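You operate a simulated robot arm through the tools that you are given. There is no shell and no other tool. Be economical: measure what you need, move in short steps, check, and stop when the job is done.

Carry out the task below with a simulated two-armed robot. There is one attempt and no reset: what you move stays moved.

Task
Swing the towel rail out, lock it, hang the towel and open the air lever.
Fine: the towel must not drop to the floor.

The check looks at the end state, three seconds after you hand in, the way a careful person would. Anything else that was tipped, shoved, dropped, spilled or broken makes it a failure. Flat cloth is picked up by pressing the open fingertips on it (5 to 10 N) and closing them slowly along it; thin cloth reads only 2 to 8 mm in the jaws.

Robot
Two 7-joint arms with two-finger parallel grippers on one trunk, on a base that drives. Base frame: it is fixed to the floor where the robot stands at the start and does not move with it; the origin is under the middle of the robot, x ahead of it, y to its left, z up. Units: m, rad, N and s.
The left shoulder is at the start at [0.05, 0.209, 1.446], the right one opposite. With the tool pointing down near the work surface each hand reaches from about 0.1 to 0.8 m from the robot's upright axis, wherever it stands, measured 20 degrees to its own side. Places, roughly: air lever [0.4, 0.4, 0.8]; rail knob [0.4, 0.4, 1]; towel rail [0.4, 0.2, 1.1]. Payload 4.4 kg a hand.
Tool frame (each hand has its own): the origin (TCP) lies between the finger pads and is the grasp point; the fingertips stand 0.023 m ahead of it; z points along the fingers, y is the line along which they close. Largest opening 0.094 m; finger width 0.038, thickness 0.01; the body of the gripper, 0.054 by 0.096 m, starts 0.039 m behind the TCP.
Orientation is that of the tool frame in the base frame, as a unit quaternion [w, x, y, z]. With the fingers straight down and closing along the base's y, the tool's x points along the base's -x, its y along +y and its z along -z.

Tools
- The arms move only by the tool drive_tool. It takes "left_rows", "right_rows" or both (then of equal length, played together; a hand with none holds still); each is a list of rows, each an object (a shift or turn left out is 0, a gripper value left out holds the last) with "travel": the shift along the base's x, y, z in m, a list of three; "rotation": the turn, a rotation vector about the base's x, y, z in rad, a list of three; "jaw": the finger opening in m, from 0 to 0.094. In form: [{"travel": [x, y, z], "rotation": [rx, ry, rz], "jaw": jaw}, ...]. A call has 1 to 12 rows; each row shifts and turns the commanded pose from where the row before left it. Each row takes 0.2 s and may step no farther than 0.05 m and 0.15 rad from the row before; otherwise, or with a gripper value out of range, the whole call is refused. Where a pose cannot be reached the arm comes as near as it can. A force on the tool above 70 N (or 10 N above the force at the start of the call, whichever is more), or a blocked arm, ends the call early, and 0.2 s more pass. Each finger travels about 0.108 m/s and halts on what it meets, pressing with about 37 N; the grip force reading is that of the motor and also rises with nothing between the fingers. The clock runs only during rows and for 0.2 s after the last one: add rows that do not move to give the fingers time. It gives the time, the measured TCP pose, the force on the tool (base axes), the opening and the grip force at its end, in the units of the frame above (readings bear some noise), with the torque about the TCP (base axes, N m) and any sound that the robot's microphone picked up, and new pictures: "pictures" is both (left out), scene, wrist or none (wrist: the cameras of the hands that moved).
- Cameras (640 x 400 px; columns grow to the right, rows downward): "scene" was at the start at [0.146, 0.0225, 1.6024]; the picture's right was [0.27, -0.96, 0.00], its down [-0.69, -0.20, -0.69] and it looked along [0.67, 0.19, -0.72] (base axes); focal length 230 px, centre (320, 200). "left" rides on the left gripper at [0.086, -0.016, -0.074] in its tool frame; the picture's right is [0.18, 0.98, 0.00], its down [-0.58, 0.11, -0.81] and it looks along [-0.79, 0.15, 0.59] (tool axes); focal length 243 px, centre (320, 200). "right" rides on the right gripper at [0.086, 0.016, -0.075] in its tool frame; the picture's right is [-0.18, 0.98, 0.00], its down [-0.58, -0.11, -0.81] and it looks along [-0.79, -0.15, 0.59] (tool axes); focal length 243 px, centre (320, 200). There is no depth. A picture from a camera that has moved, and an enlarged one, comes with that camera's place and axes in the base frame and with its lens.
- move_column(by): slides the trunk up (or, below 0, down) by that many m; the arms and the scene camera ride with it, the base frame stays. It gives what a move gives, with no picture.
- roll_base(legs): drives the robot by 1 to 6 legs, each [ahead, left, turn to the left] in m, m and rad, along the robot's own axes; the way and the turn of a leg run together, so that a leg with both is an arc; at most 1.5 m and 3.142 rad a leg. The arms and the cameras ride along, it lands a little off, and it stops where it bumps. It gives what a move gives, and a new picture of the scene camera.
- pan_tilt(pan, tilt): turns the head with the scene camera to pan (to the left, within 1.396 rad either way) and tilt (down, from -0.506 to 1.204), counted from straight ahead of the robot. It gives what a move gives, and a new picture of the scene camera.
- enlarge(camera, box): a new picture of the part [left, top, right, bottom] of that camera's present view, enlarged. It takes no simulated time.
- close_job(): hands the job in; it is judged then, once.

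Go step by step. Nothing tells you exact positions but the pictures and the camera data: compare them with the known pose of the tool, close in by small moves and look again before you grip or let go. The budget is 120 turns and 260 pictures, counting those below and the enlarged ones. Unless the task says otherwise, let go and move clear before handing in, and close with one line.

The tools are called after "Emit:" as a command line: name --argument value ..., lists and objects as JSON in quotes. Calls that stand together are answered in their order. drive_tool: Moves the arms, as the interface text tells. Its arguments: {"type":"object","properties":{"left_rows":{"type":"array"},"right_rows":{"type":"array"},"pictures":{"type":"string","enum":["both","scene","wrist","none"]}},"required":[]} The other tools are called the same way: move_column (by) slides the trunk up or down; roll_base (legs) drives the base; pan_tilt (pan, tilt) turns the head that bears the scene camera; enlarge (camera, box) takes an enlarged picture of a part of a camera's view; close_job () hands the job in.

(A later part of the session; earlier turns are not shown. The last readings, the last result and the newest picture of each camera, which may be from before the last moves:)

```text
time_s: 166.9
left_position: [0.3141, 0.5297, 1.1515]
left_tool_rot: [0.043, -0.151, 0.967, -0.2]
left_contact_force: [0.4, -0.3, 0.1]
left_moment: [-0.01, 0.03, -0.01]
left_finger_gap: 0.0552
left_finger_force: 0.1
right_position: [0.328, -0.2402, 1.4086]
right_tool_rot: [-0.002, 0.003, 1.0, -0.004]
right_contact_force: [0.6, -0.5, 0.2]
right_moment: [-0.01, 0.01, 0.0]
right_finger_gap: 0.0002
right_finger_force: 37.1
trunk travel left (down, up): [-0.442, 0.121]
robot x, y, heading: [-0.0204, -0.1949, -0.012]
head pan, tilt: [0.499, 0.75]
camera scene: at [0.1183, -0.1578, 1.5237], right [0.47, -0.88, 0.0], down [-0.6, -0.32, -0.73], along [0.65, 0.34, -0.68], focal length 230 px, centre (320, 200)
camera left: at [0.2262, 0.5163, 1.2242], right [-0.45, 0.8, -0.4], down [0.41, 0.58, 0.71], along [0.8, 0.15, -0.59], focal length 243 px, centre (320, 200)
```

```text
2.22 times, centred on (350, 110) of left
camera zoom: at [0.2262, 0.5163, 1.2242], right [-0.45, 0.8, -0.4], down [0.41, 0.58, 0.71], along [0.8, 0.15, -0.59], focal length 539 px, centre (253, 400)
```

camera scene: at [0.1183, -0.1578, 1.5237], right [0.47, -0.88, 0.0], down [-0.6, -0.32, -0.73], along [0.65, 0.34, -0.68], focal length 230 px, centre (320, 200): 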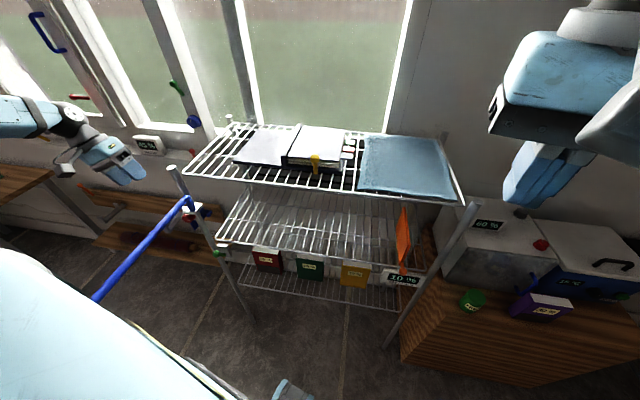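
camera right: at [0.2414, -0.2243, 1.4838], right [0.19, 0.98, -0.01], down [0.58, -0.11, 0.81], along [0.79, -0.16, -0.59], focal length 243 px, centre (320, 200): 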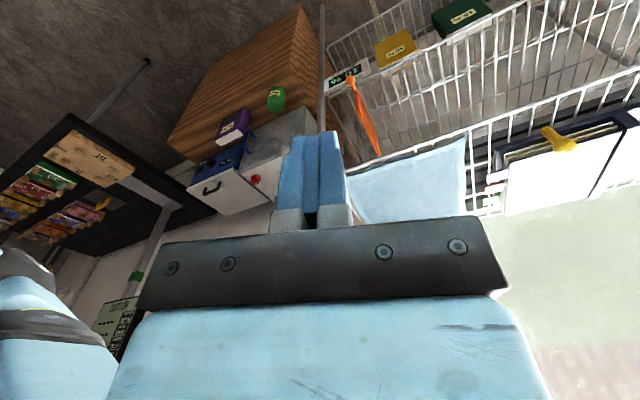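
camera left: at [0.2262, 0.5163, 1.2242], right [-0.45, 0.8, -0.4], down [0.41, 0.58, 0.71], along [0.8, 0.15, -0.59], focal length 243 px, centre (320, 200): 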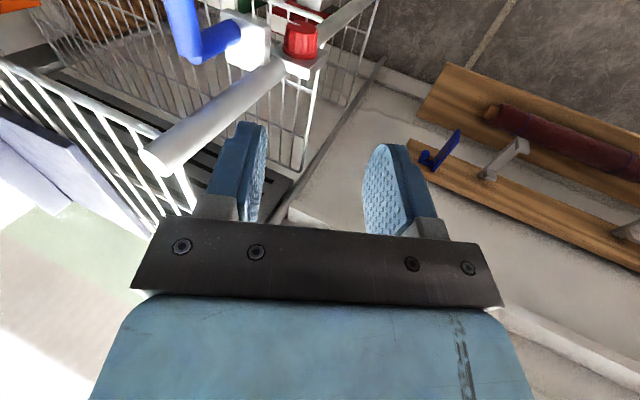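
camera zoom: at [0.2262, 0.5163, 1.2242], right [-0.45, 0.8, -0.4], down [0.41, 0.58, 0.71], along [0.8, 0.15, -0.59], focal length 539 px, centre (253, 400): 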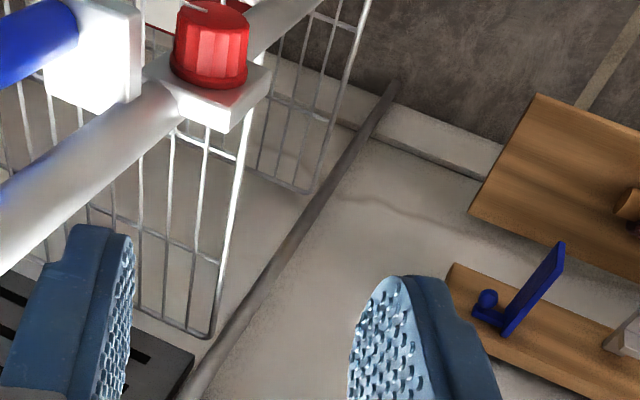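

Now I test the lock by nudging the rail gently from its left side with closed fingers.

Emit:
drive_tool --left_rows '[{"travel": [-0.045, -0.012, 0], "jaw": 0.0}, {"travel": [-0.045, -0.012, 0]}, {"travel": [-0.045, -0.012, 0]}, {"travel": [-0.045, -0.012, 0]}, {"travel": [-0.03, -0.012, -0.025]}, {"travel": [0, -0.01, -0.03]}, {"travel": [0, -0.01, -0.015]}, {}]' --pictures "none"

Emit:
drive_tool --left_rows '[{"travel": [0, -0.012, 0]}, {"travel": [0, -0.012, 0]}, {"travel": [0, -0.012, 0]}, {"travel": [0, -0.012, 0]}, {"travel": [0, -0.012, 0]}, {"travel": [0, -0.012, 0]}, {}]' --pictures "both"

```text
time_s: 168.7
left_position: [0.1038, 0.4481, 1.0816]
left_tool_rot: [0.043, -0.152, 0.967, -0.2]
left_contact_force: [-0.5, 0.6, 0.4]
left_moment: [-0.04, -0.02, 0.01]
left_finger_gap: 0.0
left_finger_force: 37.0
right_position: [0.3258, -0.2402, 1.4095]
right_tool_rot: [-0.002, 0.002, 1.0, -0.004]
right_contact_force: [-0.8, -0.1, -0.4]
right_moment: [0.02, 0.04, 0.02]
right_finger_gap: 0.0001
right_finger_force: 37.6
trunk travel left (down, up): [-0.442, 0.121]
robot x, y, heading: [-0.0277, -0.1991, -0.011]
head pan, tilt: [0.499, 0.75]
```

```text
time_s: 170.3
left_position: [0.1063, 0.3777, 1.0812]
left_tool_rot: [0.041, -0.151, 0.967, -0.2]
left_contact_force: [-0.3, -0.1, -0.1]
left_moment: [0.01, 0.02, -0.02]
left_finger_gap: 0.0
left_finger_force: 37.4
right_position: [0.3262, -0.2402, 1.4091]
right_tool_rot: [-0.002, 0.003, 1.0, -0.005]
right_contact_force: [-0.5, 0.8, 0.2]
right_moment: [0.01, -0.01, 0.0]
right_finger_gap: 0.0
right_finger_force: 36.0
trunk travel left (down, up): [-0.442, 0.121]
robot x, y, heading: [-0.0247, -0.1939, -0.008]
head pan, tilt: [0.499, 0.75]
camera scene: at [0.1176, -0.1583, 1.5238], right [0.47, -0.88, 0.0], down [-0.6, -0.32, -0.73], along [0.65, 0.34, -0.68], focal length 230 px, centre (320, 200)
camera left: at [0.0175, 0.3633, 1.1536], right [-0.45, 0.8, -0.4], down [0.41, 0.58, 0.71], along [0.8, 0.15, -0.58], focal length 243 px, centre (320, 200)
```

scene: 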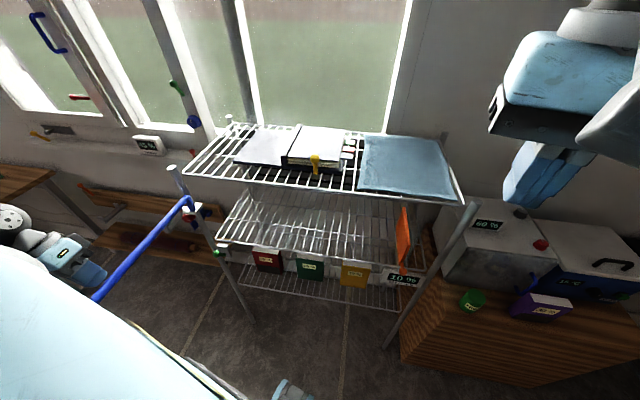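
left: 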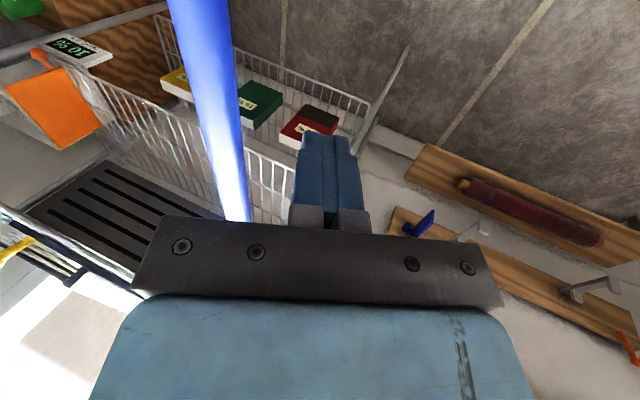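

Not yet touching; the rail is about 3 cm further. I push a bit more.

Emit:
drive_tool --left_rows '[{"travel": [0, -0.01, 0]}, {"travel": [0, -0.01, 0]}, {"travel": [0, -0.008, 0]}, {"travel": [0, -0.008, 0]}, {"travel": [0, -0.006, 0]}, {}]' --pictures "wrist"

```text
time_s: 171.7
left_position: [0.1056, 0.3373, 1.0808]
left_tool_rot: [0.042, -0.151, 0.967, -0.2]
left_contact_force: [4.1, 17.8, 6.3]
left_moment: [-0.04, -0.12, 0.33]
left_finger_gap: 0.0
left_finger_force: 36.9
right_position: [0.3286, -0.2388, 1.4092]
right_tool_rot: [-0.002, 0.003, 1.0, -0.006]
right_contact_force: [0.6, 0.2, 0.3]
right_moment: [0.02, -0.02, 0.0]
right_finger_gap: 0.0001
right_finger_force: 36.7
trunk travel left (down, up): [-0.442, 0.121]
robot x, y, heading: [-0.0248, -0.199, -0.01]
head pan, tilt: [0.499, 0.75]
camera left: at [0.0177, 0.3234, 1.1535], right [-0.45, 0.8, -0.4], down [0.41, 0.58, 0.71], along [0.8, 0.16, -0.58], focal length 243 px, centre (320, 200)
```

left: 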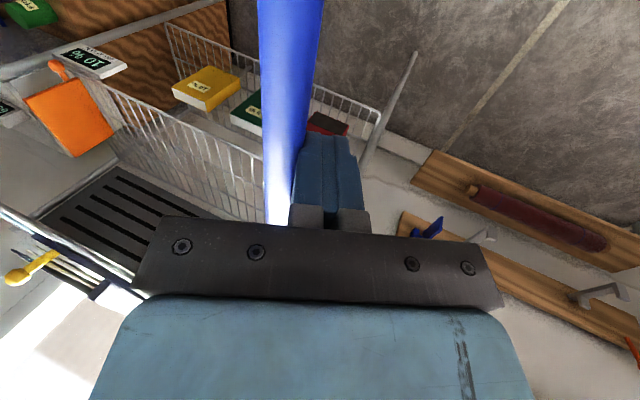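

The rail resists firmly at 18 N where before it swung freely, so it is locked. Next is the towel: I lift the left hand away, square it to tool-down and move the right hand aside.

Emit:
drive_tool --left_rows '[{"travel": [0, 0.03, 0.02]}, {"travel": [0, 0.02, 0.04]}, {"travel": [0, 0, 0.045]}, {"travel": [0, 0, 0.045]}, {"travel": [0.01, -0.02, 0.04], "rotation": [0.13, 0.041, 0]}, {"travel": [0.03, -0.03, 0.02], "rotation": [0.13, 0.041, 0]}, {"travel": [0.03, -0.035, 0.01], "rotation": [0.13, 0.041, 0]}, {"travel": [0.03, -0.035, 0.01]}, {"travel": [0.03, -0.035, 0]}, {"travel": [0.03, -0.035, 0]}, {"travel": [0.03, -0.035, 0]}, {}]' --right_rows '[{"travel": [-0.03, -0.03, 0]}, {"travel": [-0.03, -0.03, 0]}, {"travel": [-0.03, -0.03, 0]}, {"travel": [-0.02, -0.03, 0]}, {"travel": [0, -0.03, 0]}, {"travel": [0, -0.03, 0]}, {"travel": [0, -0.03, 0]}, {}, {}, {}, {}, {}]' --pictures "none"

Emit:
drive_tool --left_rows '[{"travel": [0.02, -0.02, 0], "rotation": [0, 0, 0.142]}, {"travel": [0.02, -0.02, 0], "rotation": [0, 0, 0.142]}, {"travel": [0.02, -0.02, 0], "rotation": [0, 0, 0.142]}, {"travel": [0.02, -0.02, 0], "rotation": [0, 0, 0.142]}, {"travel": [0.02, -0.02, 0], "rotation": [0, 0, 0.142]}, {"travel": [0.02, -0.02, 0], "rotation": [0, 0, 0.142]}, {"travel": [0.02, -0.02, 0], "rotation": [0, 0, 0.142]}, {"travel": [0.02, -0.02, 0], "rotation": [0, 0, 0.142]}, {"travel": [0.02, -0.02, 0], "rotation": [0, 0, 0.142]}, {"travel": [0.01, -0.02, 0], "rotation": [0, 0, 0.142]}, {"travel": [0.01, -0.02, 0], "rotation": [0, 0, 0.142], "jaw": 0.05}, {}]' --pictures "both"

```text
time_s: 174.3
left_position: [0.3063, 0.176, 1.3173]
left_tool_rot: [0.012, -0.153, 0.988, 0.0]
left_contact_force: [0.1, 0.6, 0.0]
left_moment: [0.0, -0.04, 0.03]
left_finger_gap: 0.0
left_finger_force: 37.5
left hand out of reach, approached as far as the arm can: row 7, 8
right_position: [0.2204, -0.4487, 1.4124]
right_tool_rot: [-0.001, 0.002, 1.0, -0.004]
right_contact_force: [-0.1, -0.4, 0.2]
right_moment: [0.04, -0.01, 0.03]
right_finger_gap: 0.0
right_finger_force: 37.4
right hand out of reach, approached as far as the arm can: row 7
trunk travel left (down, up): [-0.442, 0.121]
robot x, y, heading: [-0.0221, -0.1993, -0.016]
head pan, tilt: [0.499, 0.75]
```

```text
time_s: 176.9
left_position: [0.5089, -0.0419, 1.3207]
left_tool_rot: [-0.007, 0.805, -0.594, -0.009]
left_contact_force: [-0.5, -0.2, -0.4]
left_moment: [-0.03, 0.02, -0.03]
left_finger_gap: 0.0498
left_finger_force: 0.0
right_position: [0.2223, -0.4477, 1.4134]
right_tool_rot: [-0.003, 0.003, 1.0, -0.005]
right_contact_force: [-0.1, 0.1, 0.1]
right_moment: [0.02, -0.01, -0.03]
right_finger_gap: 0.0001
right_finger_force: 36.8
trunk travel left (down, up): [-0.442, 0.121]
robot x, y, heading: [-0.0243, -0.1968, -0.012]
head pan, tilt: [0.499, 0.75]
camera scene: at [0.1169, -0.1583, 1.5239], right [0.47, -0.88, 0.0], down [-0.6, -0.32, -0.73], along [0.65, 0.34, -0.68], focal length 230 px, centre (320, 200)
camera left: at [0.5507, -0.1226, 1.3931], right [-0.88, -0.47, -0.01], down [-0.27, 0.51, 0.82], along [-0.38, 0.73, -0.57], focal length 243 px, centre (320, 200)
```

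scene: 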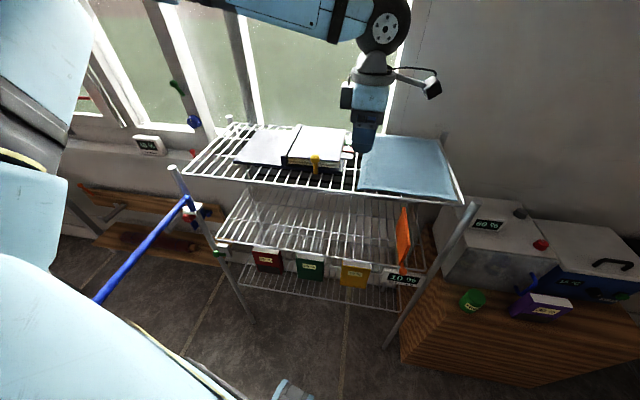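
left: 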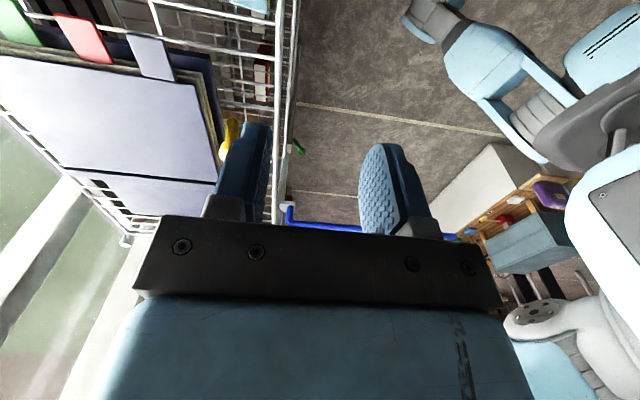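

I move the left hand over the middle of the towel's front edge.

Emit:
drive_tool --left_rows '[{"travel": [0.025, -0.03, 0]}, {"travel": [0.025, -0.03, 0]}, {"travel": [0.025, -0.03, 0]}, {"travel": [0.025, 0, -0.03]}, {"travel": [0.0, 0, -0.03]}, {}]' --pictures "both"

Emit:
enlarge --camera "scene" --box '[310, 100, 500, 220]'

```text
time_s: 178.3
left_position: [0.567, -0.0358, 1.2659]
left_tool_rot: [-0.007, 0.804, -0.594, -0.008]
left_contact_force: [0.4, 0.3, 0.8]
left_moment: [-0.01, 0.03, 0.01]
left_finger_gap: 0.05
left_finger_force: 0.1
left hand out of reach, approached as far as the arm can: row 1, 2, 3, 4
right_position: [0.2215, -0.4479, 1.4125]
right_tool_rot: [-0.001, 0.002, 1.0, -0.004]
right_contact_force: [-0.9, -0.5, -0.5]
right_moment: [0.03, 0.0, -0.01]
right_finger_gap: 0.0001
right_finger_force: 37.3
trunk travel left (down, up): [-0.442, 0.121]
robot x, y, heading: [-0.0246, -0.1956, -0.009]
head pan, tilt: [0.499, 0.75]
camera scene: at [0.1175, -0.1588, 1.5238], right [0.47, -0.88, 0.0], down [-0.6, -0.32, -0.73], along [0.65, 0.34, -0.68], focal length 230 px, centre (320, 200)
camera left: at [0.6079, -0.1159, 1.3392], right [-0.89, -0.46, -0.01], down [-0.27, 0.51, 0.82], along [-0.38, 0.73, -0.57], focal length 243 px, centre (320, 200)
```

scene: 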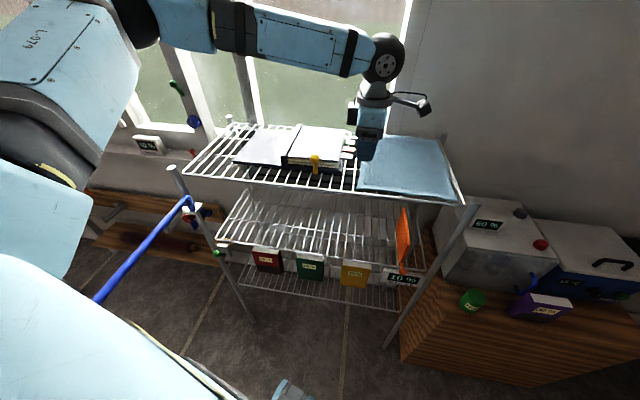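
left: 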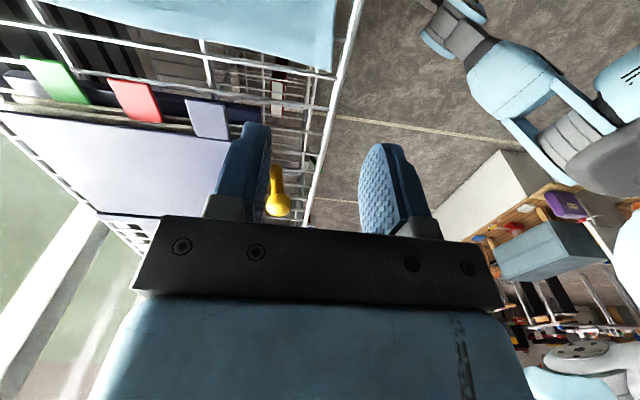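

```text
3.33 times, centred on (405, 160) of scene
camera zoom: at [0.1175, -0.1588, 1.5238], right [0.47, -0.88, 0.0], down [-0.6, -0.32, -0.73], along [0.65, 0.34, -0.68], focal length 766 px, centre (37, 333)
```

zoom: 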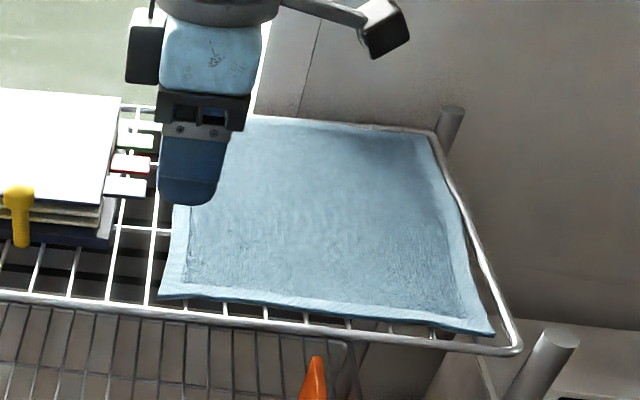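

The towel lies just inside the shelf's front bar. I shift the base 10 cm right so the left hand sits over the middle of its front edge.

Emit:
roll_base --legs '[[0, -0.1, 0]]'

Emit:
drive_tool --left_rows '[{"travel": [0.02, 0.0, -0.02]}, {"travel": [0.02, 0.0, -0.02]}, {}]' --pictures "both"

Emit:
enlarge --camera "scene" --box '[290, 80, 480, 210]'

```text
time_s: 179.8
left_position: [0.5661, -0.1333, 1.266]
left_tool_rot: [-0.007, 0.805, -0.593, -0.008]
left_contact_force: [1.0, -0.3, 0.1]
left_moment: [-0.04, 0.01, 0.01]
left_finger_gap: 0.05
left_finger_force: 0.1
right_position: [0.2206, -0.5455, 1.4128]
right_tool_rot: [-0.003, 0.002, 1.0, -0.003]
right_contact_force: [-0.4, 0.6, -0.1]
right_moment: [0.0, 0.0, 0.0]
right_finger_gap: 0.0002
right_finger_force: 37.0
trunk travel left (down, up): [-0.442, 0.121]
robot x, y, heading: [-0.0258, -0.293, -0.009]
head pan, tilt: [0.499, 0.75]
camera scene: at [0.1167, -0.2553, 1.5238], right [0.47, -0.88, 0.0], down [-0.6, -0.32, -0.73], along [0.65, 0.34, -0.68], focal length 230 px, centre (320, 200)
```

scene: 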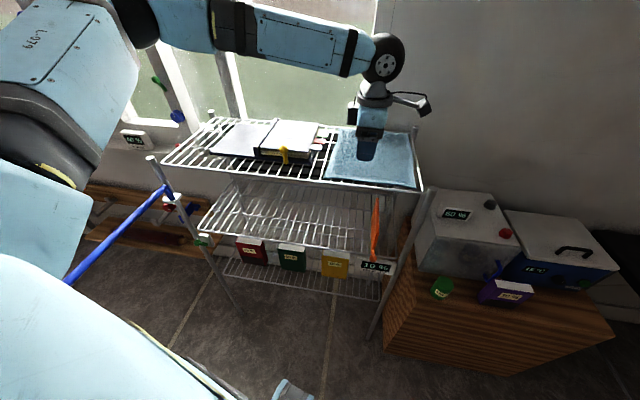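

```text
time_s: 180.6
left_position: [0.5897, -0.1094, 1.2348]
left_tool_rot: [-0.006, 0.805, -0.593, -0.009]
left_contact_force: [-0.4, -0.4, 0.5]
left_moment: [0.01, -0.01, -0.02]
left_finger_gap: 0.0498
left_finger_force: 0.0
left hand out of reach, approached as far as the arm can: row 1, 2
right_position: [0.2211, -0.5463, 1.4124]
right_tool_rot: [-0.002, 0.001, 1.0, -0.004]
right_contact_force: [-0.2, -0.2, -0.5]
right_moment: [-0.01, 0.0, 0.0]
right_finger_gap: 0.0
right_finger_force: 36.7
trunk travel left (down, up): [-0.442, 0.121]
robot x, y, heading: [-0.0245, -0.2938, -0.008]
head pan, tilt: [0.499, 0.75]
camera scene: at [0.1163, -0.2569, 1.5239], right [0.47, -0.88, 0.0], down [-0.6, -0.32, -0.73], along [0.65, 0.34, -0.68], focal length 230 px, centre (320, 200)
camera left: at [0.6307, -0.1892, 1.3073], right [-0.88, -0.47, -0.01], down [-0.27, 0.51, 0.82], along [-0.38, 0.73, -0.57], focal length 243 px, centre (320, 200)
```

scene: 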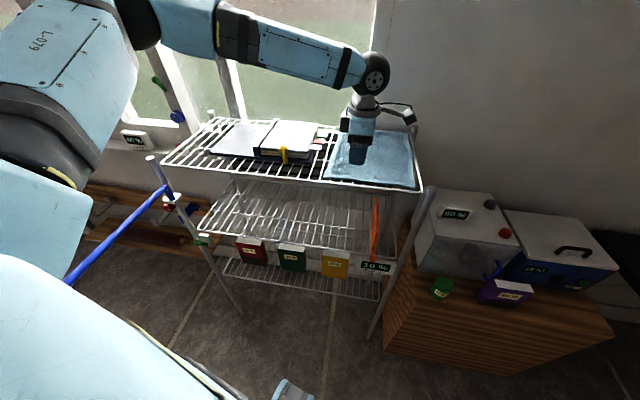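
left: 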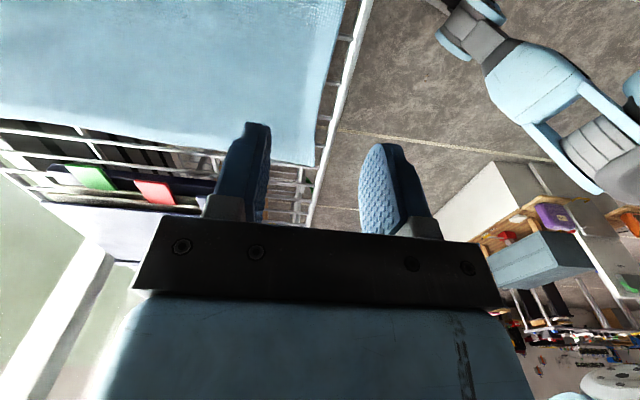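

```text
3.08 times, centred on (385, 145) of scene
camera zoom: at [0.1163, -0.2569, 1.5239], right [0.47, -0.88, 0.0], down [-0.6, -0.32, -0.73], along [0.65, 0.34, -0.68], focal length 707 px, centre (120, 369)
```

zoom: 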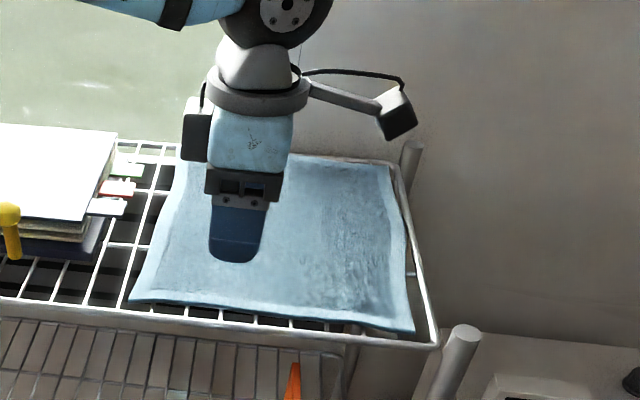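

The towel surface is at z≈1.148. I inch the base forward so both fingertips land on the cloth, then lower until light contact.

Emit:
roll_base --legs '[[0.035, -0.02, 0]]'

Emit:
drive_tool --left_rows '[{"travel": [0, 0, -0.02]}, {"travel": [0, 0, -0.018]}, {}]' --pictures "both"

```text
time_s: 181.5
left_position: [0.6208, -0.1267, 1.2366]
left_tool_rot: [-0.007, 0.805, -0.594, -0.006]
left_contact_force: [-0.8, -0.5, 0.2]
left_moment: [-0.06, -0.02, 0.0]
left_finger_gap: 0.0504
left_finger_force: 0.1
right_position: [0.2514, -0.5629, 1.4135]
right_tool_rot: [0.0, 0.002, 1.0, -0.006]
right_contact_force: [-0.3, 1.0, 0.0]
right_moment: [0.01, -0.04, -0.01]
right_finger_gap: 0.0
right_finger_force: 36.9
trunk travel left (down, up): [-0.442, 0.121]
robot x, y, heading: [0.0112, -0.3144, -0.006]
head pan, tilt: [0.499, 0.75]
camera scene: at [0.1468, -0.2735, 1.5243], right [0.47, -0.88, 0.0], down [-0.6, -0.32, -0.73], along [0.65, 0.34, -0.68], focal length 230 px, centre (320, 200)
```

scene: 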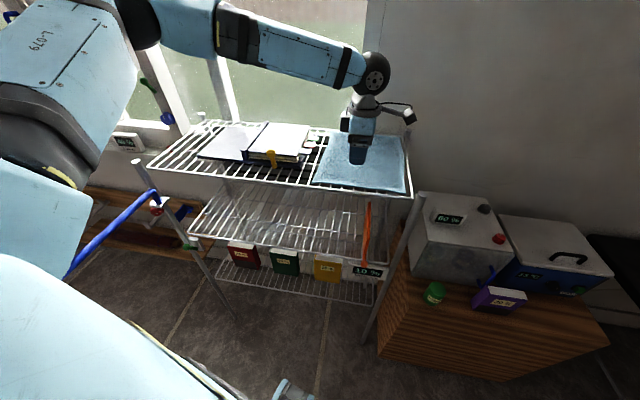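

```text
time_s: 182.3
left_position: [0.6156, -0.1212, 1.1995]
left_tool_rot: [-0.008, 0.805, -0.593, -0.008]
left_contact_force: [0.2, -0.7, -0.3]
left_moment: [0.03, -0.02, -0.01]
left_finger_gap: 0.05
left_finger_force: 0.0
left hand out of reach, approached as far as the arm can: row 1, 2
right_position: [0.2564, -0.567, 1.4117]
right_tool_rot: [-0.002, 0.002, 1.0, -0.004]
right_contact_force: [0.9, -0.5, 0.1]
right_moment: [0.04, 0.03, -0.01]
right_finger_gap: 0.0
right_finger_force: 37.3
trunk travel left (down, up): [-0.442, 0.121]
robot x, y, heading: [0.0079, -0.3154, -0.011]
head pan, tilt: [0.499, 0.75]
camera scene: at [0.1517, -0.2771, 1.5237], right [0.47, -0.88, 0.0], down [-0.6, -0.32, -0.73], along [0.64, 0.34, -0.68], focal length 230 px, centre (320, 200)
camera left: at [0.6582, -0.2016, 1.2722], right [-0.88, -0.47, -0.01], down [-0.27, 0.51, 0.82], along [-0.38, 0.73, -0.58], focal length 243 px, centre (320, 200)
```

scene: 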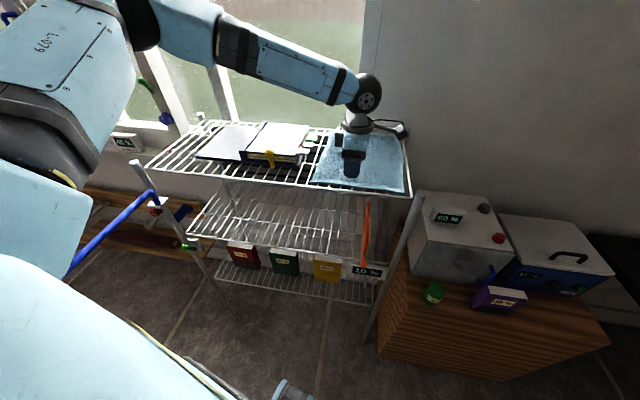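
left: 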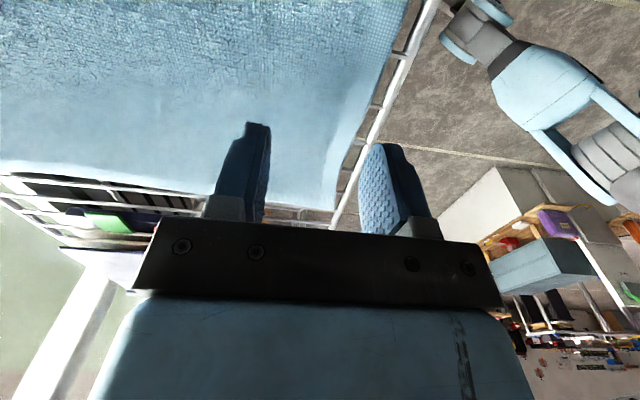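

The front finger is right at the edge. I move 1.5 cm further in, narrow the jaws, and lower with the trunk.

Emit:
roll_base --legs '[[0.018, 0, 0]]'

Emit:
drive_tool --left_rows '[{"jaw": 0.044}, {}]' --pictures "none"

Emit:
move_column --by -0.022

Emit:
enlarge --camera "left" --box '[180, 80, 460, 260]'

```text
time_s: 183.1
left_position: [0.6304, -0.1214, 1.2025]
left_tool_rot: [-0.008, 0.805, -0.593, -0.006]
left_contact_force: [-0.7, 0.1, -0.3]
left_moment: [-0.01, -0.05, -0.01]
left_finger_gap: 0.0503
left_finger_force: 0.1
right_position: [0.2678, -0.5657, 1.4154]
right_tool_rot: [0.0, 0.002, 1.0, -0.004]
right_contact_force: [0.0, -0.7, 0.6]
right_moment: [-0.02, -0.01, 0.05]
right_finger_gap: 0.0002
right_finger_force: 37.0
trunk travel left (down, up): [-0.442, 0.121]
robot x, y, heading: [0.0249, -0.319, -0.01]
head pan, tilt: [0.499, 0.75]
camera scene: at [0.1638, -0.2761, 1.5244], right [0.47, -0.88, 0.0], down [-0.6, -0.32, -0.73], along [0.65, 0.34, -0.68], focal length 230 px, centre (320, 200)
```

scene: 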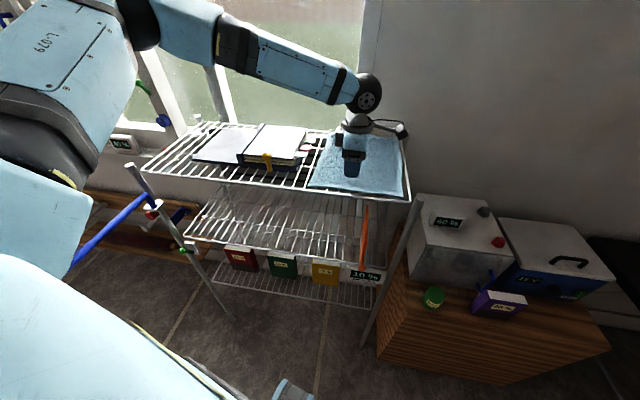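

```text
time_s: 183.7
left_position: [0.6335, -0.1212, 1.2007]
left_tool_rot: [-0.007, 0.804, -0.594, -0.007]
left_contact_force: [-0.2, -0.8, -0.4]
left_moment: [0.02, 0.02, 0.0]
left_finger_gap: 0.0441
left_finger_force: 0.1
right_position: [0.2724, -0.5669, 1.4133]
right_tool_rot: [-0.001, 0.001, 1.0, -0.004]
right_contact_force: [-0.6, 0.2, 0.5]
right_moment: [0.0, 0.02, -0.02]
right_finger_gap: 0.0002
right_finger_force: 37.2
trunk travel left (down, up): [-0.442, 0.121]
robot x, y, heading: [0.0254, -0.3133, -0.008]
head pan, tilt: [0.499, 0.75]
```

```text
time_s: 184.4
left_position: [0.6354, -0.1214, 1.1773]
left_tool_rot: [-0.007, 0.805, -0.593, -0.007]
left_contact_force: [0.5, 0.0, -0.8]
left_moment: [0.02, 0.01, -0.02]
left_finger_gap: 0.0439
left_finger_force: 0.0
right_position: [0.272, -0.5676, 1.3907]
right_tool_rot: [-0.002, 0.002, 1.0, -0.004]
right_contact_force: [0.2, 0.1, 0.8]
right_moment: [0.02, 0.02, 0.0]
right_finger_gap: 0.0002
right_finger_force: 37.3
trunk travel left (down, up): [-0.42, 0.143]
robot x, y, heading: [0.0262, -0.3156, -0.009]
head pan, tilt: [0.499, 0.75]
```

```text
2.22 times, centred on (320, 170) of left
camera zoom: at [0.6751, -0.2011, 1.2509], right [-0.88, -0.47, -0.01], down [-0.27, 0.51, 0.82], along [-0.38, 0.72, -0.58], focal length 539 px, centre (320, 267)
```

zoom: 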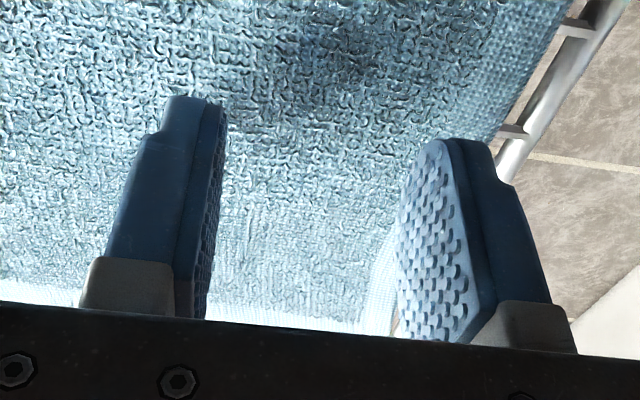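

Both fingertips are over the cloth with no contact yet. I lower by small trunk steps until I feel 5–10 N.

Emit:
move_column --by -0.008

Emit:
move_column --by -0.003

```text
time_s: 184.9
left_position: [0.6327, -0.1203, 1.1704]
left_tool_rot: [-0.008, 0.805, -0.594, -0.007]
left_contact_force: [-0.3, -0.3, -0.5]
left_moment: [0.03, 0.01, 0.01]
left_finger_gap: 0.044
left_finger_force: 0.1
right_position: [0.2723, -0.5662, 1.3824]
right_tool_rot: [-0.002, 0.001, 1.0, -0.004]
right_contact_force: [-1.2, 0.7, 0.2]
right_moment: [-0.01, -0.03, -0.04]
right_finger_gap: 0.0002
right_finger_force: 36.9
trunk travel left (down, up): [-0.412, 0.151]
robot x, y, heading: [0.0258, -0.3188, -0.013]
head pan, tilt: [0.499, 0.75]
```

```text
time_s: 185.5
left_position: [0.6336, -0.1207, 1.1674]
left_tool_rot: [-0.007, 0.805, -0.593, -0.008]
left_contact_force: [0.4, -0.2, 3.2]
left_moment: [-0.01, 0.01, 0.04]
left_finger_gap: 0.0441
left_finger_force: 0.1
right_position: [0.2712, -0.5663, 1.3806]
right_tool_rot: [-0.002, 0.002, 1.0, -0.004]
right_contact_force: [-0.4, 0.1, 0.2]
right_moment: [0.02, 0.0, 0.02]
right_finger_gap: 0.0001
right_finger_force: 37.3
trunk travel left (down, up): [-0.409, 0.154]
robot x, y, heading: [0.0277, -0.3173, -0.013]
head pan, tilt: [0.499, 0.75]
```

Contact began at 3 N. One more millimetre, then I close slowly.

Emit:
move_column --by -0.0015

Emit:
drive_tool --left_rows '[{"jaw": 0.038}, {"jaw": 0.032}, {"jaw": 0.026}, {"jaw": 0.02}, {"jaw": 0.014}, {"jaw": 0.009}, {"jaw": 0.004}, {"jaw": 0.0}, {"jaw": 0.0}, {}]' --pictures "wrist"

Emit:
enlarge --camera "left" --box '[180, 80, 460, 260]'

```text
time_s: 186.0
left_position: [0.6345, -0.1214, 1.1668]
left_tool_rot: [-0.008, 0.805, -0.594, -0.006]
left_contact_force: [0.9, 1.5, 9.6]
left_moment: [0.0, 0.04, -0.02]
left_finger_gap: 0.044
left_finger_force: 0.0
right_position: [0.2716, -0.5659, 1.3783]
right_tool_rot: [-0.001, 0.001, 1.0, -0.005]
right_contact_force: [-0.5, -0.7, 1.0]
right_moment: [0.0, -0.02, -0.01]
right_finger_gap: 0.0
right_finger_force: 36.6
trunk travel left (down, up): [-0.408, 0.156]
robot x, y, heading: [0.0256, -0.3151, -0.008]
head pan, tilt: [0.499, 0.75]
```

```text
time_s: 188.2
left_position: [0.6321, -0.1214, 1.166]
left_tool_rot: [-0.007, 0.805, -0.594, -0.008]
left_contact_force: [-2.0, -1.1, 10.9]
left_moment: [-0.05, 0.03, 0.04]
left_finger_gap: 0.0065
left_finger_force: 37.1
right_position: [0.2703, -0.5675, 1.3786]
right_tool_rot: [-0.001, 0.001, 1.0, -0.004]
right_contact_force: [0.1, 0.6, 0.6]
right_moment: [0.0, -0.01, -0.01]
right_finger_gap: 0.0001
right_finger_force: 37.0
trunk travel left (down, up): [-0.408, 0.156]
robot x, y, heading: [0.0223, -0.3166, -0.007]
head pan, tilt: [0.499, 0.75]
camera left: at [0.6737, -0.2016, 1.2394], right [-0.88, -0.47, -0.01], down [-0.27, 0.51, 0.82], along [-0.38, 0.72, -0.58], focal length 243 px, centre (320, 200)
```

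left: 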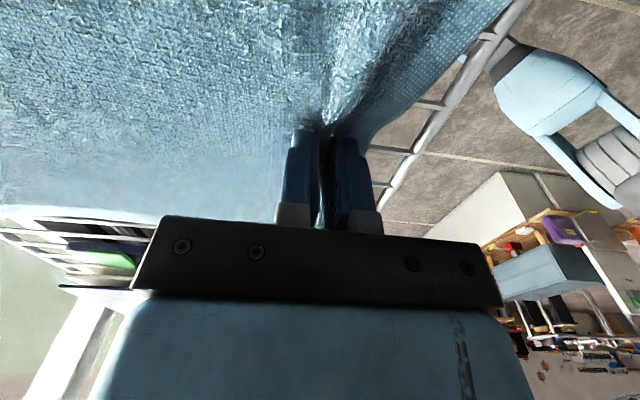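

```text
2.22 times, centred on (320, 170) of left
camera zoom: at [0.6737, -0.2016, 1.2394], right [-0.88, -0.47, -0.01], down [-0.27, 0.51, 0.82], along [-0.38, 0.72, -0.58], focal length 539 px, centre (320, 267)
```

zoom: 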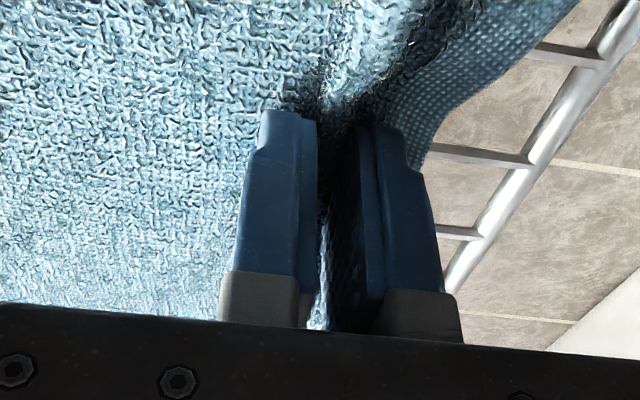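

The cloth is gripped (6.5 mm in the jaws). I lift with the trunk, then draw it straight out off the shelf front.

Emit:
move_column --by 0.15

Emit:
roll_base --legs '[[-0.2, -0.06, 0]]'

```text
time_s: 189.9
left_position: [0.6331, -0.1206, 1.3155]
left_tool_rot: [-0.007, 0.805, -0.593, -0.007]
left_contact_force: [-0.4, -0.6, 0.1]
left_moment: [0.01, -0.02, 0.03]
left_finger_gap: 0.0057
left_finger_force: 36.8
right_position: [0.2731, -0.5661, 1.5275]
right_tool_rot: [-0.001, 0.002, 1.0, -0.004]
right_contact_force: [0.4, -0.6, 0.2]
right_moment: [0.0, -0.01, 0.01]
right_finger_gap: 0.0
right_finger_force: 37.2
trunk travel left (down, up): [-0.558, 0.006]
robot x, y, heading: [0.0245, -0.315, -0.006]
head pan, tilt: [0.499, 0.75]
```

```text
time_s: 191.6
left_position: [0.4362, -0.178, 1.3138]
left_tool_rot: [-0.006, 0.804, -0.595, -0.008]
left_contact_force: [0.6, 0.0, -0.2]
left_moment: [0.02, 0.03, -0.01]
left_finger_gap: 0.0058
left_finger_force: 36.7
right_position: [0.0762, -0.6225, 1.5278]
right_tool_rot: [-0.002, 0.002, 1.0, -0.004]
right_contact_force: [-0.4, 0.7, -0.1]
right_moment: [-0.02, 0.05, 0.02]
right_finger_gap: 0.0002
right_finger_force: 37.1
trunk travel left (down, up): [-0.558, 0.006]
robot x, y, heading: [-0.1747, -0.3751, -0.009]
head pan, tilt: [0.499, 0.75]
camera scene: at [-0.0283, -0.333, 1.6389], right [0.47, -0.88, 0.0], down [-0.6, -0.32, -0.73], along [0.64, 0.34, -0.68], focal length 230 px, centre (320, 200)
```

scene: 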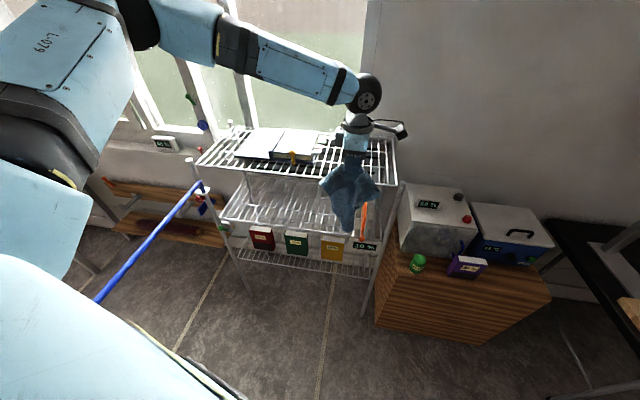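

The towel hangs freely. I swing the left arm back while turning the hand, then drive toward the rail.

Emit:
drive_tool --left_rows '[{"travel": [-0.032, 0.022, 0.004], "rotation": [0, 0, -0.142]}, {"travel": [-0.032, 0.022, 0.004], "rotation": [0, 0, -0.142]}, {"travel": [-0.032, 0.022, 0.004], "rotation": [0, 0, -0.142]}, {"travel": [-0.032, 0.022, 0.004], "rotation": [0, 0, -0.142]}, {"travel": [-0.032, 0.022, 0.004], "rotation": [0, 0, -0.142]}, {"travel": [-0.032, 0.022, 0.004], "rotation": [0, 0, -0.142]}, {"travel": [-0.032, 0.022, 0.004], "rotation": [0, 0, -0.142]}, {"travel": [-0.032, 0.022, 0.004], "rotation": [0, 0, -0.142]}, {"travel": [-0.032, 0.022, 0.004], "rotation": [0, 0, -0.142]}, {"travel": [-0.032, 0.022, 0.004], "rotation": [0, 0, -0.142]}, {"travel": [-0.032, 0.022, 0.0], "rotation": [0, 0, -0.142]}, {}]' --pictures "both"

```text
time_s: 194.2
left_position: [0.1188, 0.0825, 1.3613]
left_tool_rot: [0.009, -0.152, 0.988, -0.001]
left_contact_force: [0.3, -0.2, -1.0]
left_moment: [0.01, -0.04, 0.02]
left_finger_gap: 0.0048
left_finger_force: 37.5
left hand out of reach, approached as far as the arm can: row 9, 10, 11
right_position: [0.0751, -0.6236, 1.5284]
right_tool_rot: [-0.002, 0.002, 1.0, -0.004]
right_contact_force: [0.0, 0.4, 0.5]
right_moment: [-0.02, 0.0, 0.03]
right_finger_gap: 0.0
right_finger_force: 36.9
trunk travel left (down, up): [-0.558, 0.006]
robot x, y, heading: [-0.1733, -0.3728, -0.008]
head pan, tilt: [0.499, 0.75]
camera scene: at [-0.03, -0.333, 1.6391], right [0.47, -0.88, 0.0], down [-0.6, -0.32, -0.73], along [0.65, 0.34, -0.68], focal length 230 px, centre (320, 200)
camera left: at [0.0395, 0.0412, 1.4338], right [-0.47, 0.88, -0.01], down [0.51, 0.28, 0.82], along [0.72, 0.38, -0.58], focal length 243 px, centre (320, 200)
```

scene: 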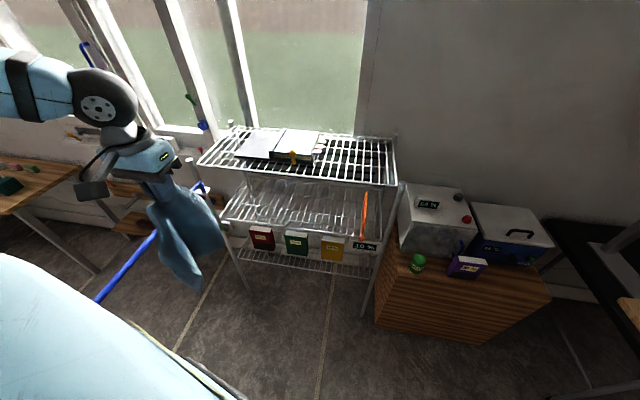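
left: 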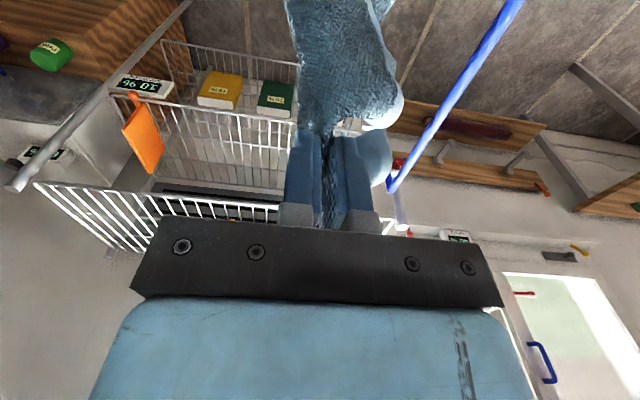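

I drive slightly left toward the rail, then carry the towel's held edge over it while tilting the hand.

Emit:
roll_base --legs '[[0.05, 0.13, 0]]'

Emit:
drive_tool --left_rows '[{"travel": [-0.012, 0.04, -0.01], "rotation": [-0.1, -0.031, 0]}, {"travel": [-0.012, 0.04, -0.01], "rotation": [-0.1, -0.031, 0]}, {"travel": [-0.012, 0.04, -0.01], "rotation": [-0.1, -0.031, 0]}, {"travel": [-0.012, 0.04, -0.01], "rotation": [-0.1, -0.031, 0]}, {"travel": [-0.012, 0.04, -0.01], "rotation": [-0.1, -0.031, 0]}, {"travel": [-0.01, 0.03, -0.01], "rotation": [-0.1, -0.031, 0]}, {}]' --pictures "both"

```text
time_s: 195.9
left_position: [0.1696, 0.2095, 1.3614]
left_tool_rot: [0.01, -0.151, 0.988, 0.0]
left_contact_force: [0.0, -0.1, -0.3]
left_moment: [-0.02, -0.01, 0.02]
left_finger_gap: 0.0046
left_finger_force: 37.0
right_position: [0.1234, -0.4966, 1.5275]
right_tool_rot: [-0.001, 0.003, 1.0, -0.004]
right_contact_force: [0.1, -0.4, 0.4]
right_moment: [-0.02, -0.02, 0.0]
right_finger_gap: 0.0001
right_finger_force: 37.0
trunk travel left (down, up): [-0.558, 0.006]
robot x, y, heading: [-0.1233, -0.2438, -0.015]
head pan, tilt: [0.499, 0.75]
camera scene: at [0.0199, -0.2068, 1.6394], right [0.47, -0.88, 0.0], down [-0.6, -0.32, -0.73], along [0.65, 0.34, -0.68], focal length 230 px, centre (320, 200)
```

scene: 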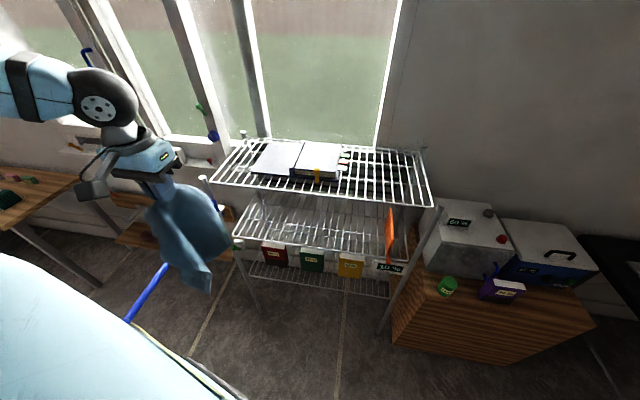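

```text
time_s: 197.6
left_position: [0.1019, 0.4397, 1.2989]
left_tool_rot: [0.055, -0.146, 0.939, -0.306]
left_contact_force: [-0.3, 0.2, -0.3]
left_moment: [0.06, 0.01, 0.01]
left_finger_gap: 0.0045
left_finger_force: 37.6
right_position: [0.1238, -0.4968, 1.5264]
right_tool_rot: [-0.002, 0.004, 1.0, -0.004]
right_contact_force: [0.4, -0.7, 0.6]
right_moment: [0.02, 0.01, -0.04]
right_finger_gap: 0.0
right_finger_force: 36.3
trunk travel left (down, up): [-0.558, 0.006]
robot x, y, heading: [-0.1227, -0.2455, -0.013]
head pan, tilt: [0.499, 0.75]
camera scene: at [0.0201, -0.2065, 1.6393], right [0.47, -0.88, 0.0], down [-0.6, -0.32, -0.73], along [0.65, 0.34, -0.68], focal length 230 px, centre (320, 200)
camera left: at [0.0084, 0.442, 1.3683], right [-0.41, 0.7, -0.58], down [0.37, 0.71, 0.59], along [0.83, 0.03, -0.55], focal length 243 px, centre (320, 200)
```

scene: 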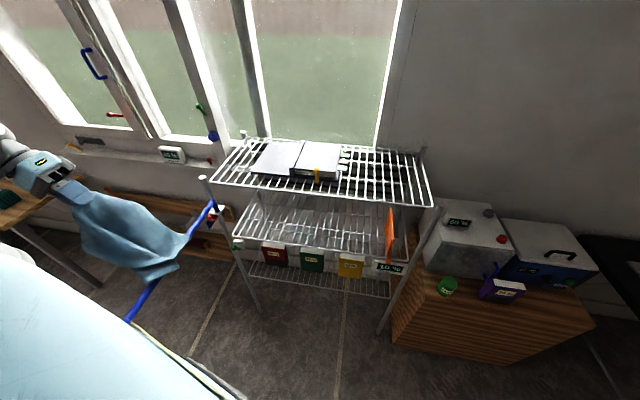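
left: 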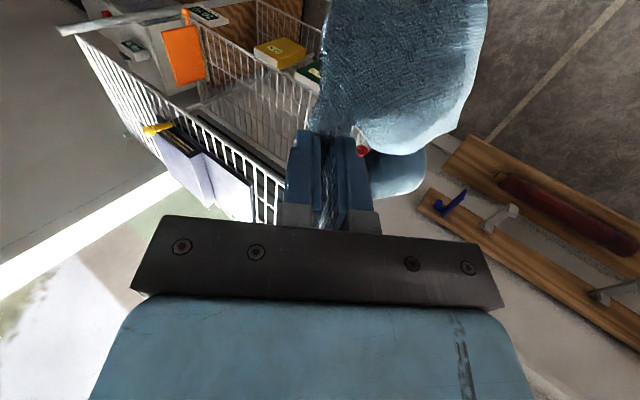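

Too much of the cloth went left. I bring the hand back to the right, lower it so more towel hangs on the right, then cross again closer to the rail.

Emit:
drive_tool --left_rows '[{"travel": [0.012, -0.042, 0.02]}, {"travel": [0.012, -0.042, 0.02]}, {"travel": [0.013, -0.045, 0.015]}, {"travel": [0.013, -0.045, 0.0]}, {"travel": [0.01, -0.03, -0.03]}, {"travel": [0, 0, -0.045]}, {"travel": [0, 0, -0.045]}, {}]' --pictures "scene"

Emit:
enlarge --camera "scene" --box '[60, 120, 300, 330]'

```text
time_s: 199.3
left_position: [0.1597, 0.2343, 1.234]
left_tool_rot: [0.055, -0.147, 0.939, -0.305]
left_contact_force: [0.2, -0.2, -0.4]
left_moment: [0.05, 0.01, -0.02]
left_finger_gap: 0.0049
left_finger_force: 37.4
right_position: [0.1219, -0.4967, 1.5283]
right_tool_rot: [-0.001, 0.003, 1.0, -0.003]
right_contact_force: [0.3, 0.0, 0.6]
right_moment: [0.03, 0.0, 0.0]
right_finger_gap: 0.0001
right_finger_force: 36.9
trunk travel left (down, up): [-0.558, 0.006]
robot x, y, heading: [-0.1217, -0.2463, -0.012]
head pan, tilt: [0.499, 0.75]
camera scene: at [0.0199, -0.2063, 1.6393], right [0.47, -0.88, 0.0], down [-0.6, -0.32, -0.73], along [0.65, 0.34, -0.68], focal length 230 px, centre (320, 200)
```

scene: 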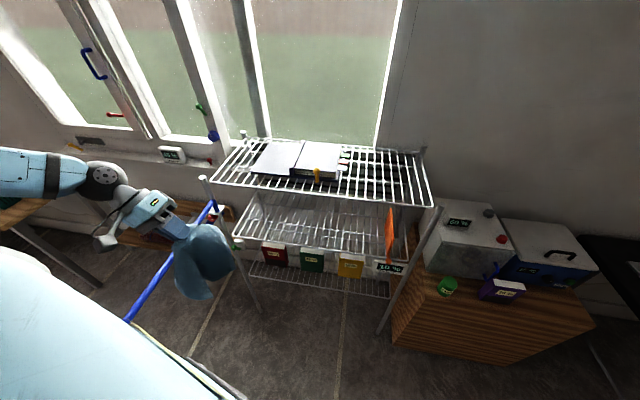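

```text
1.90 times, centred on (180, 225) of scene
camera zoom: at [0.0199, -0.2063, 1.6393], right [0.47, -0.88, 0.0], down [-0.6, -0.32, -0.73], along [0.65, 0.34, -0.68], focal length 437 px, centre (587, 152)
```

zoom: 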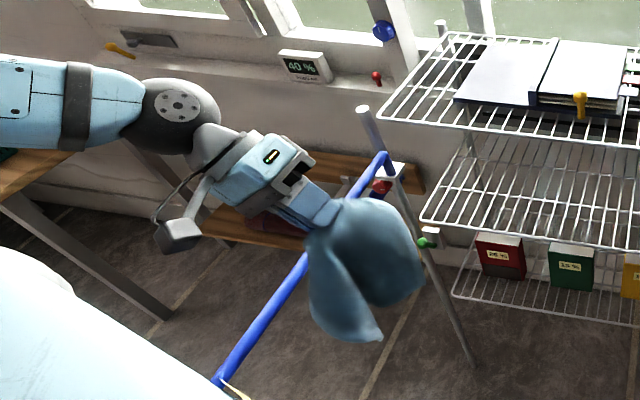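

The towel now hangs on the right of the rail. I carry the held edge over the rail along a tighter arc and down its left side.

Emit:
drive_tool --left_rows '[{"travel": [-0.011, 0.035, 0.002]}, {"travel": [-0.011, 0.035, 0.0]}, {"travel": [-0.011, 0.035, 0.0]}, {"travel": [-0.012, 0.038, -0.02]}, {"travel": [-0.012, 0.038, -0.02]}, {"travel": [-0.0045, 0.0143, -0.04]}, {"travel": [-0.0045, 0.0143, -0.04]}, {}]' --pictures "both"

Emit:
enlarge --camera "scene" --box '[20, 120, 260, 330]'

```text
time_s: 201.2
left_position: [0.0918, 0.4475, 1.1156]
left_tool_rot: [0.054, -0.146, 0.939, -0.305]
left_contact_force: [0.3, -0.4, -0.1]
left_moment: [0.11, 0.02, -0.03]
left_finger_gap: 0.0048
left_finger_force: 37.0
right_position: [0.1232, -0.4973, 1.5275]
right_tool_rot: [-0.001, 0.004, 1.0, -0.003]
right_contact_force: [0.0, 0.2, 0.2]
right_moment: [-0.01, 0.01, 0.0]
right_finger_gap: 0.0
right_finger_force: 36.9
trunk travel left (down, up): [-0.558, 0.006]
robot x, y, heading: [-0.1192, -0.2411, -0.011]
head pan, tilt: [0.499, 0.75]
camera scene: at [0.0196, -0.2064, 1.6394], right [0.47, -0.88, 0.0], down [-0.6, -0.32, -0.73], along [0.65, 0.34, -0.68], focal length 230 px, centre (320, 200)
camera left: at [-0.0002, 0.4494, 1.1847], right [-0.41, 0.7, -0.58], down [0.37, 0.71, 0.6], along [0.83, 0.03, -0.55], focal length 243 px, centre (320, 200)
```

scene: 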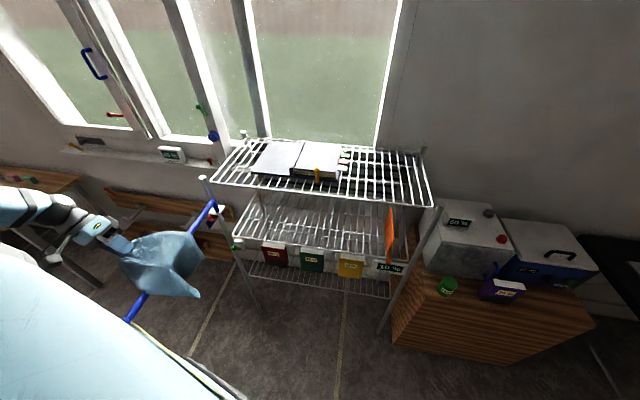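
left: 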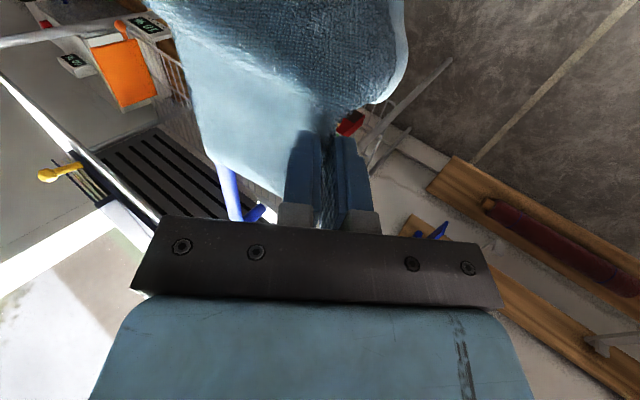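

```text
1.90 times, centred on (140, 225) of scene
camera zoom: at [0.0196, -0.2064, 1.6394], right [0.47, -0.88, 0.0], down [-0.6, -0.32, -0.73], along [0.65, 0.34, -0.68], focal length 437 px, centre (663, 152)
```

zoom: 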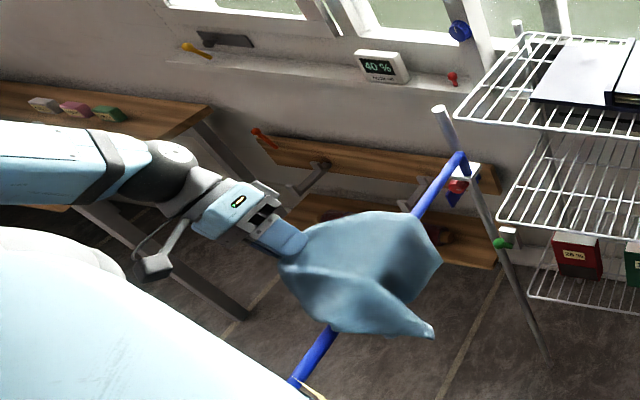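

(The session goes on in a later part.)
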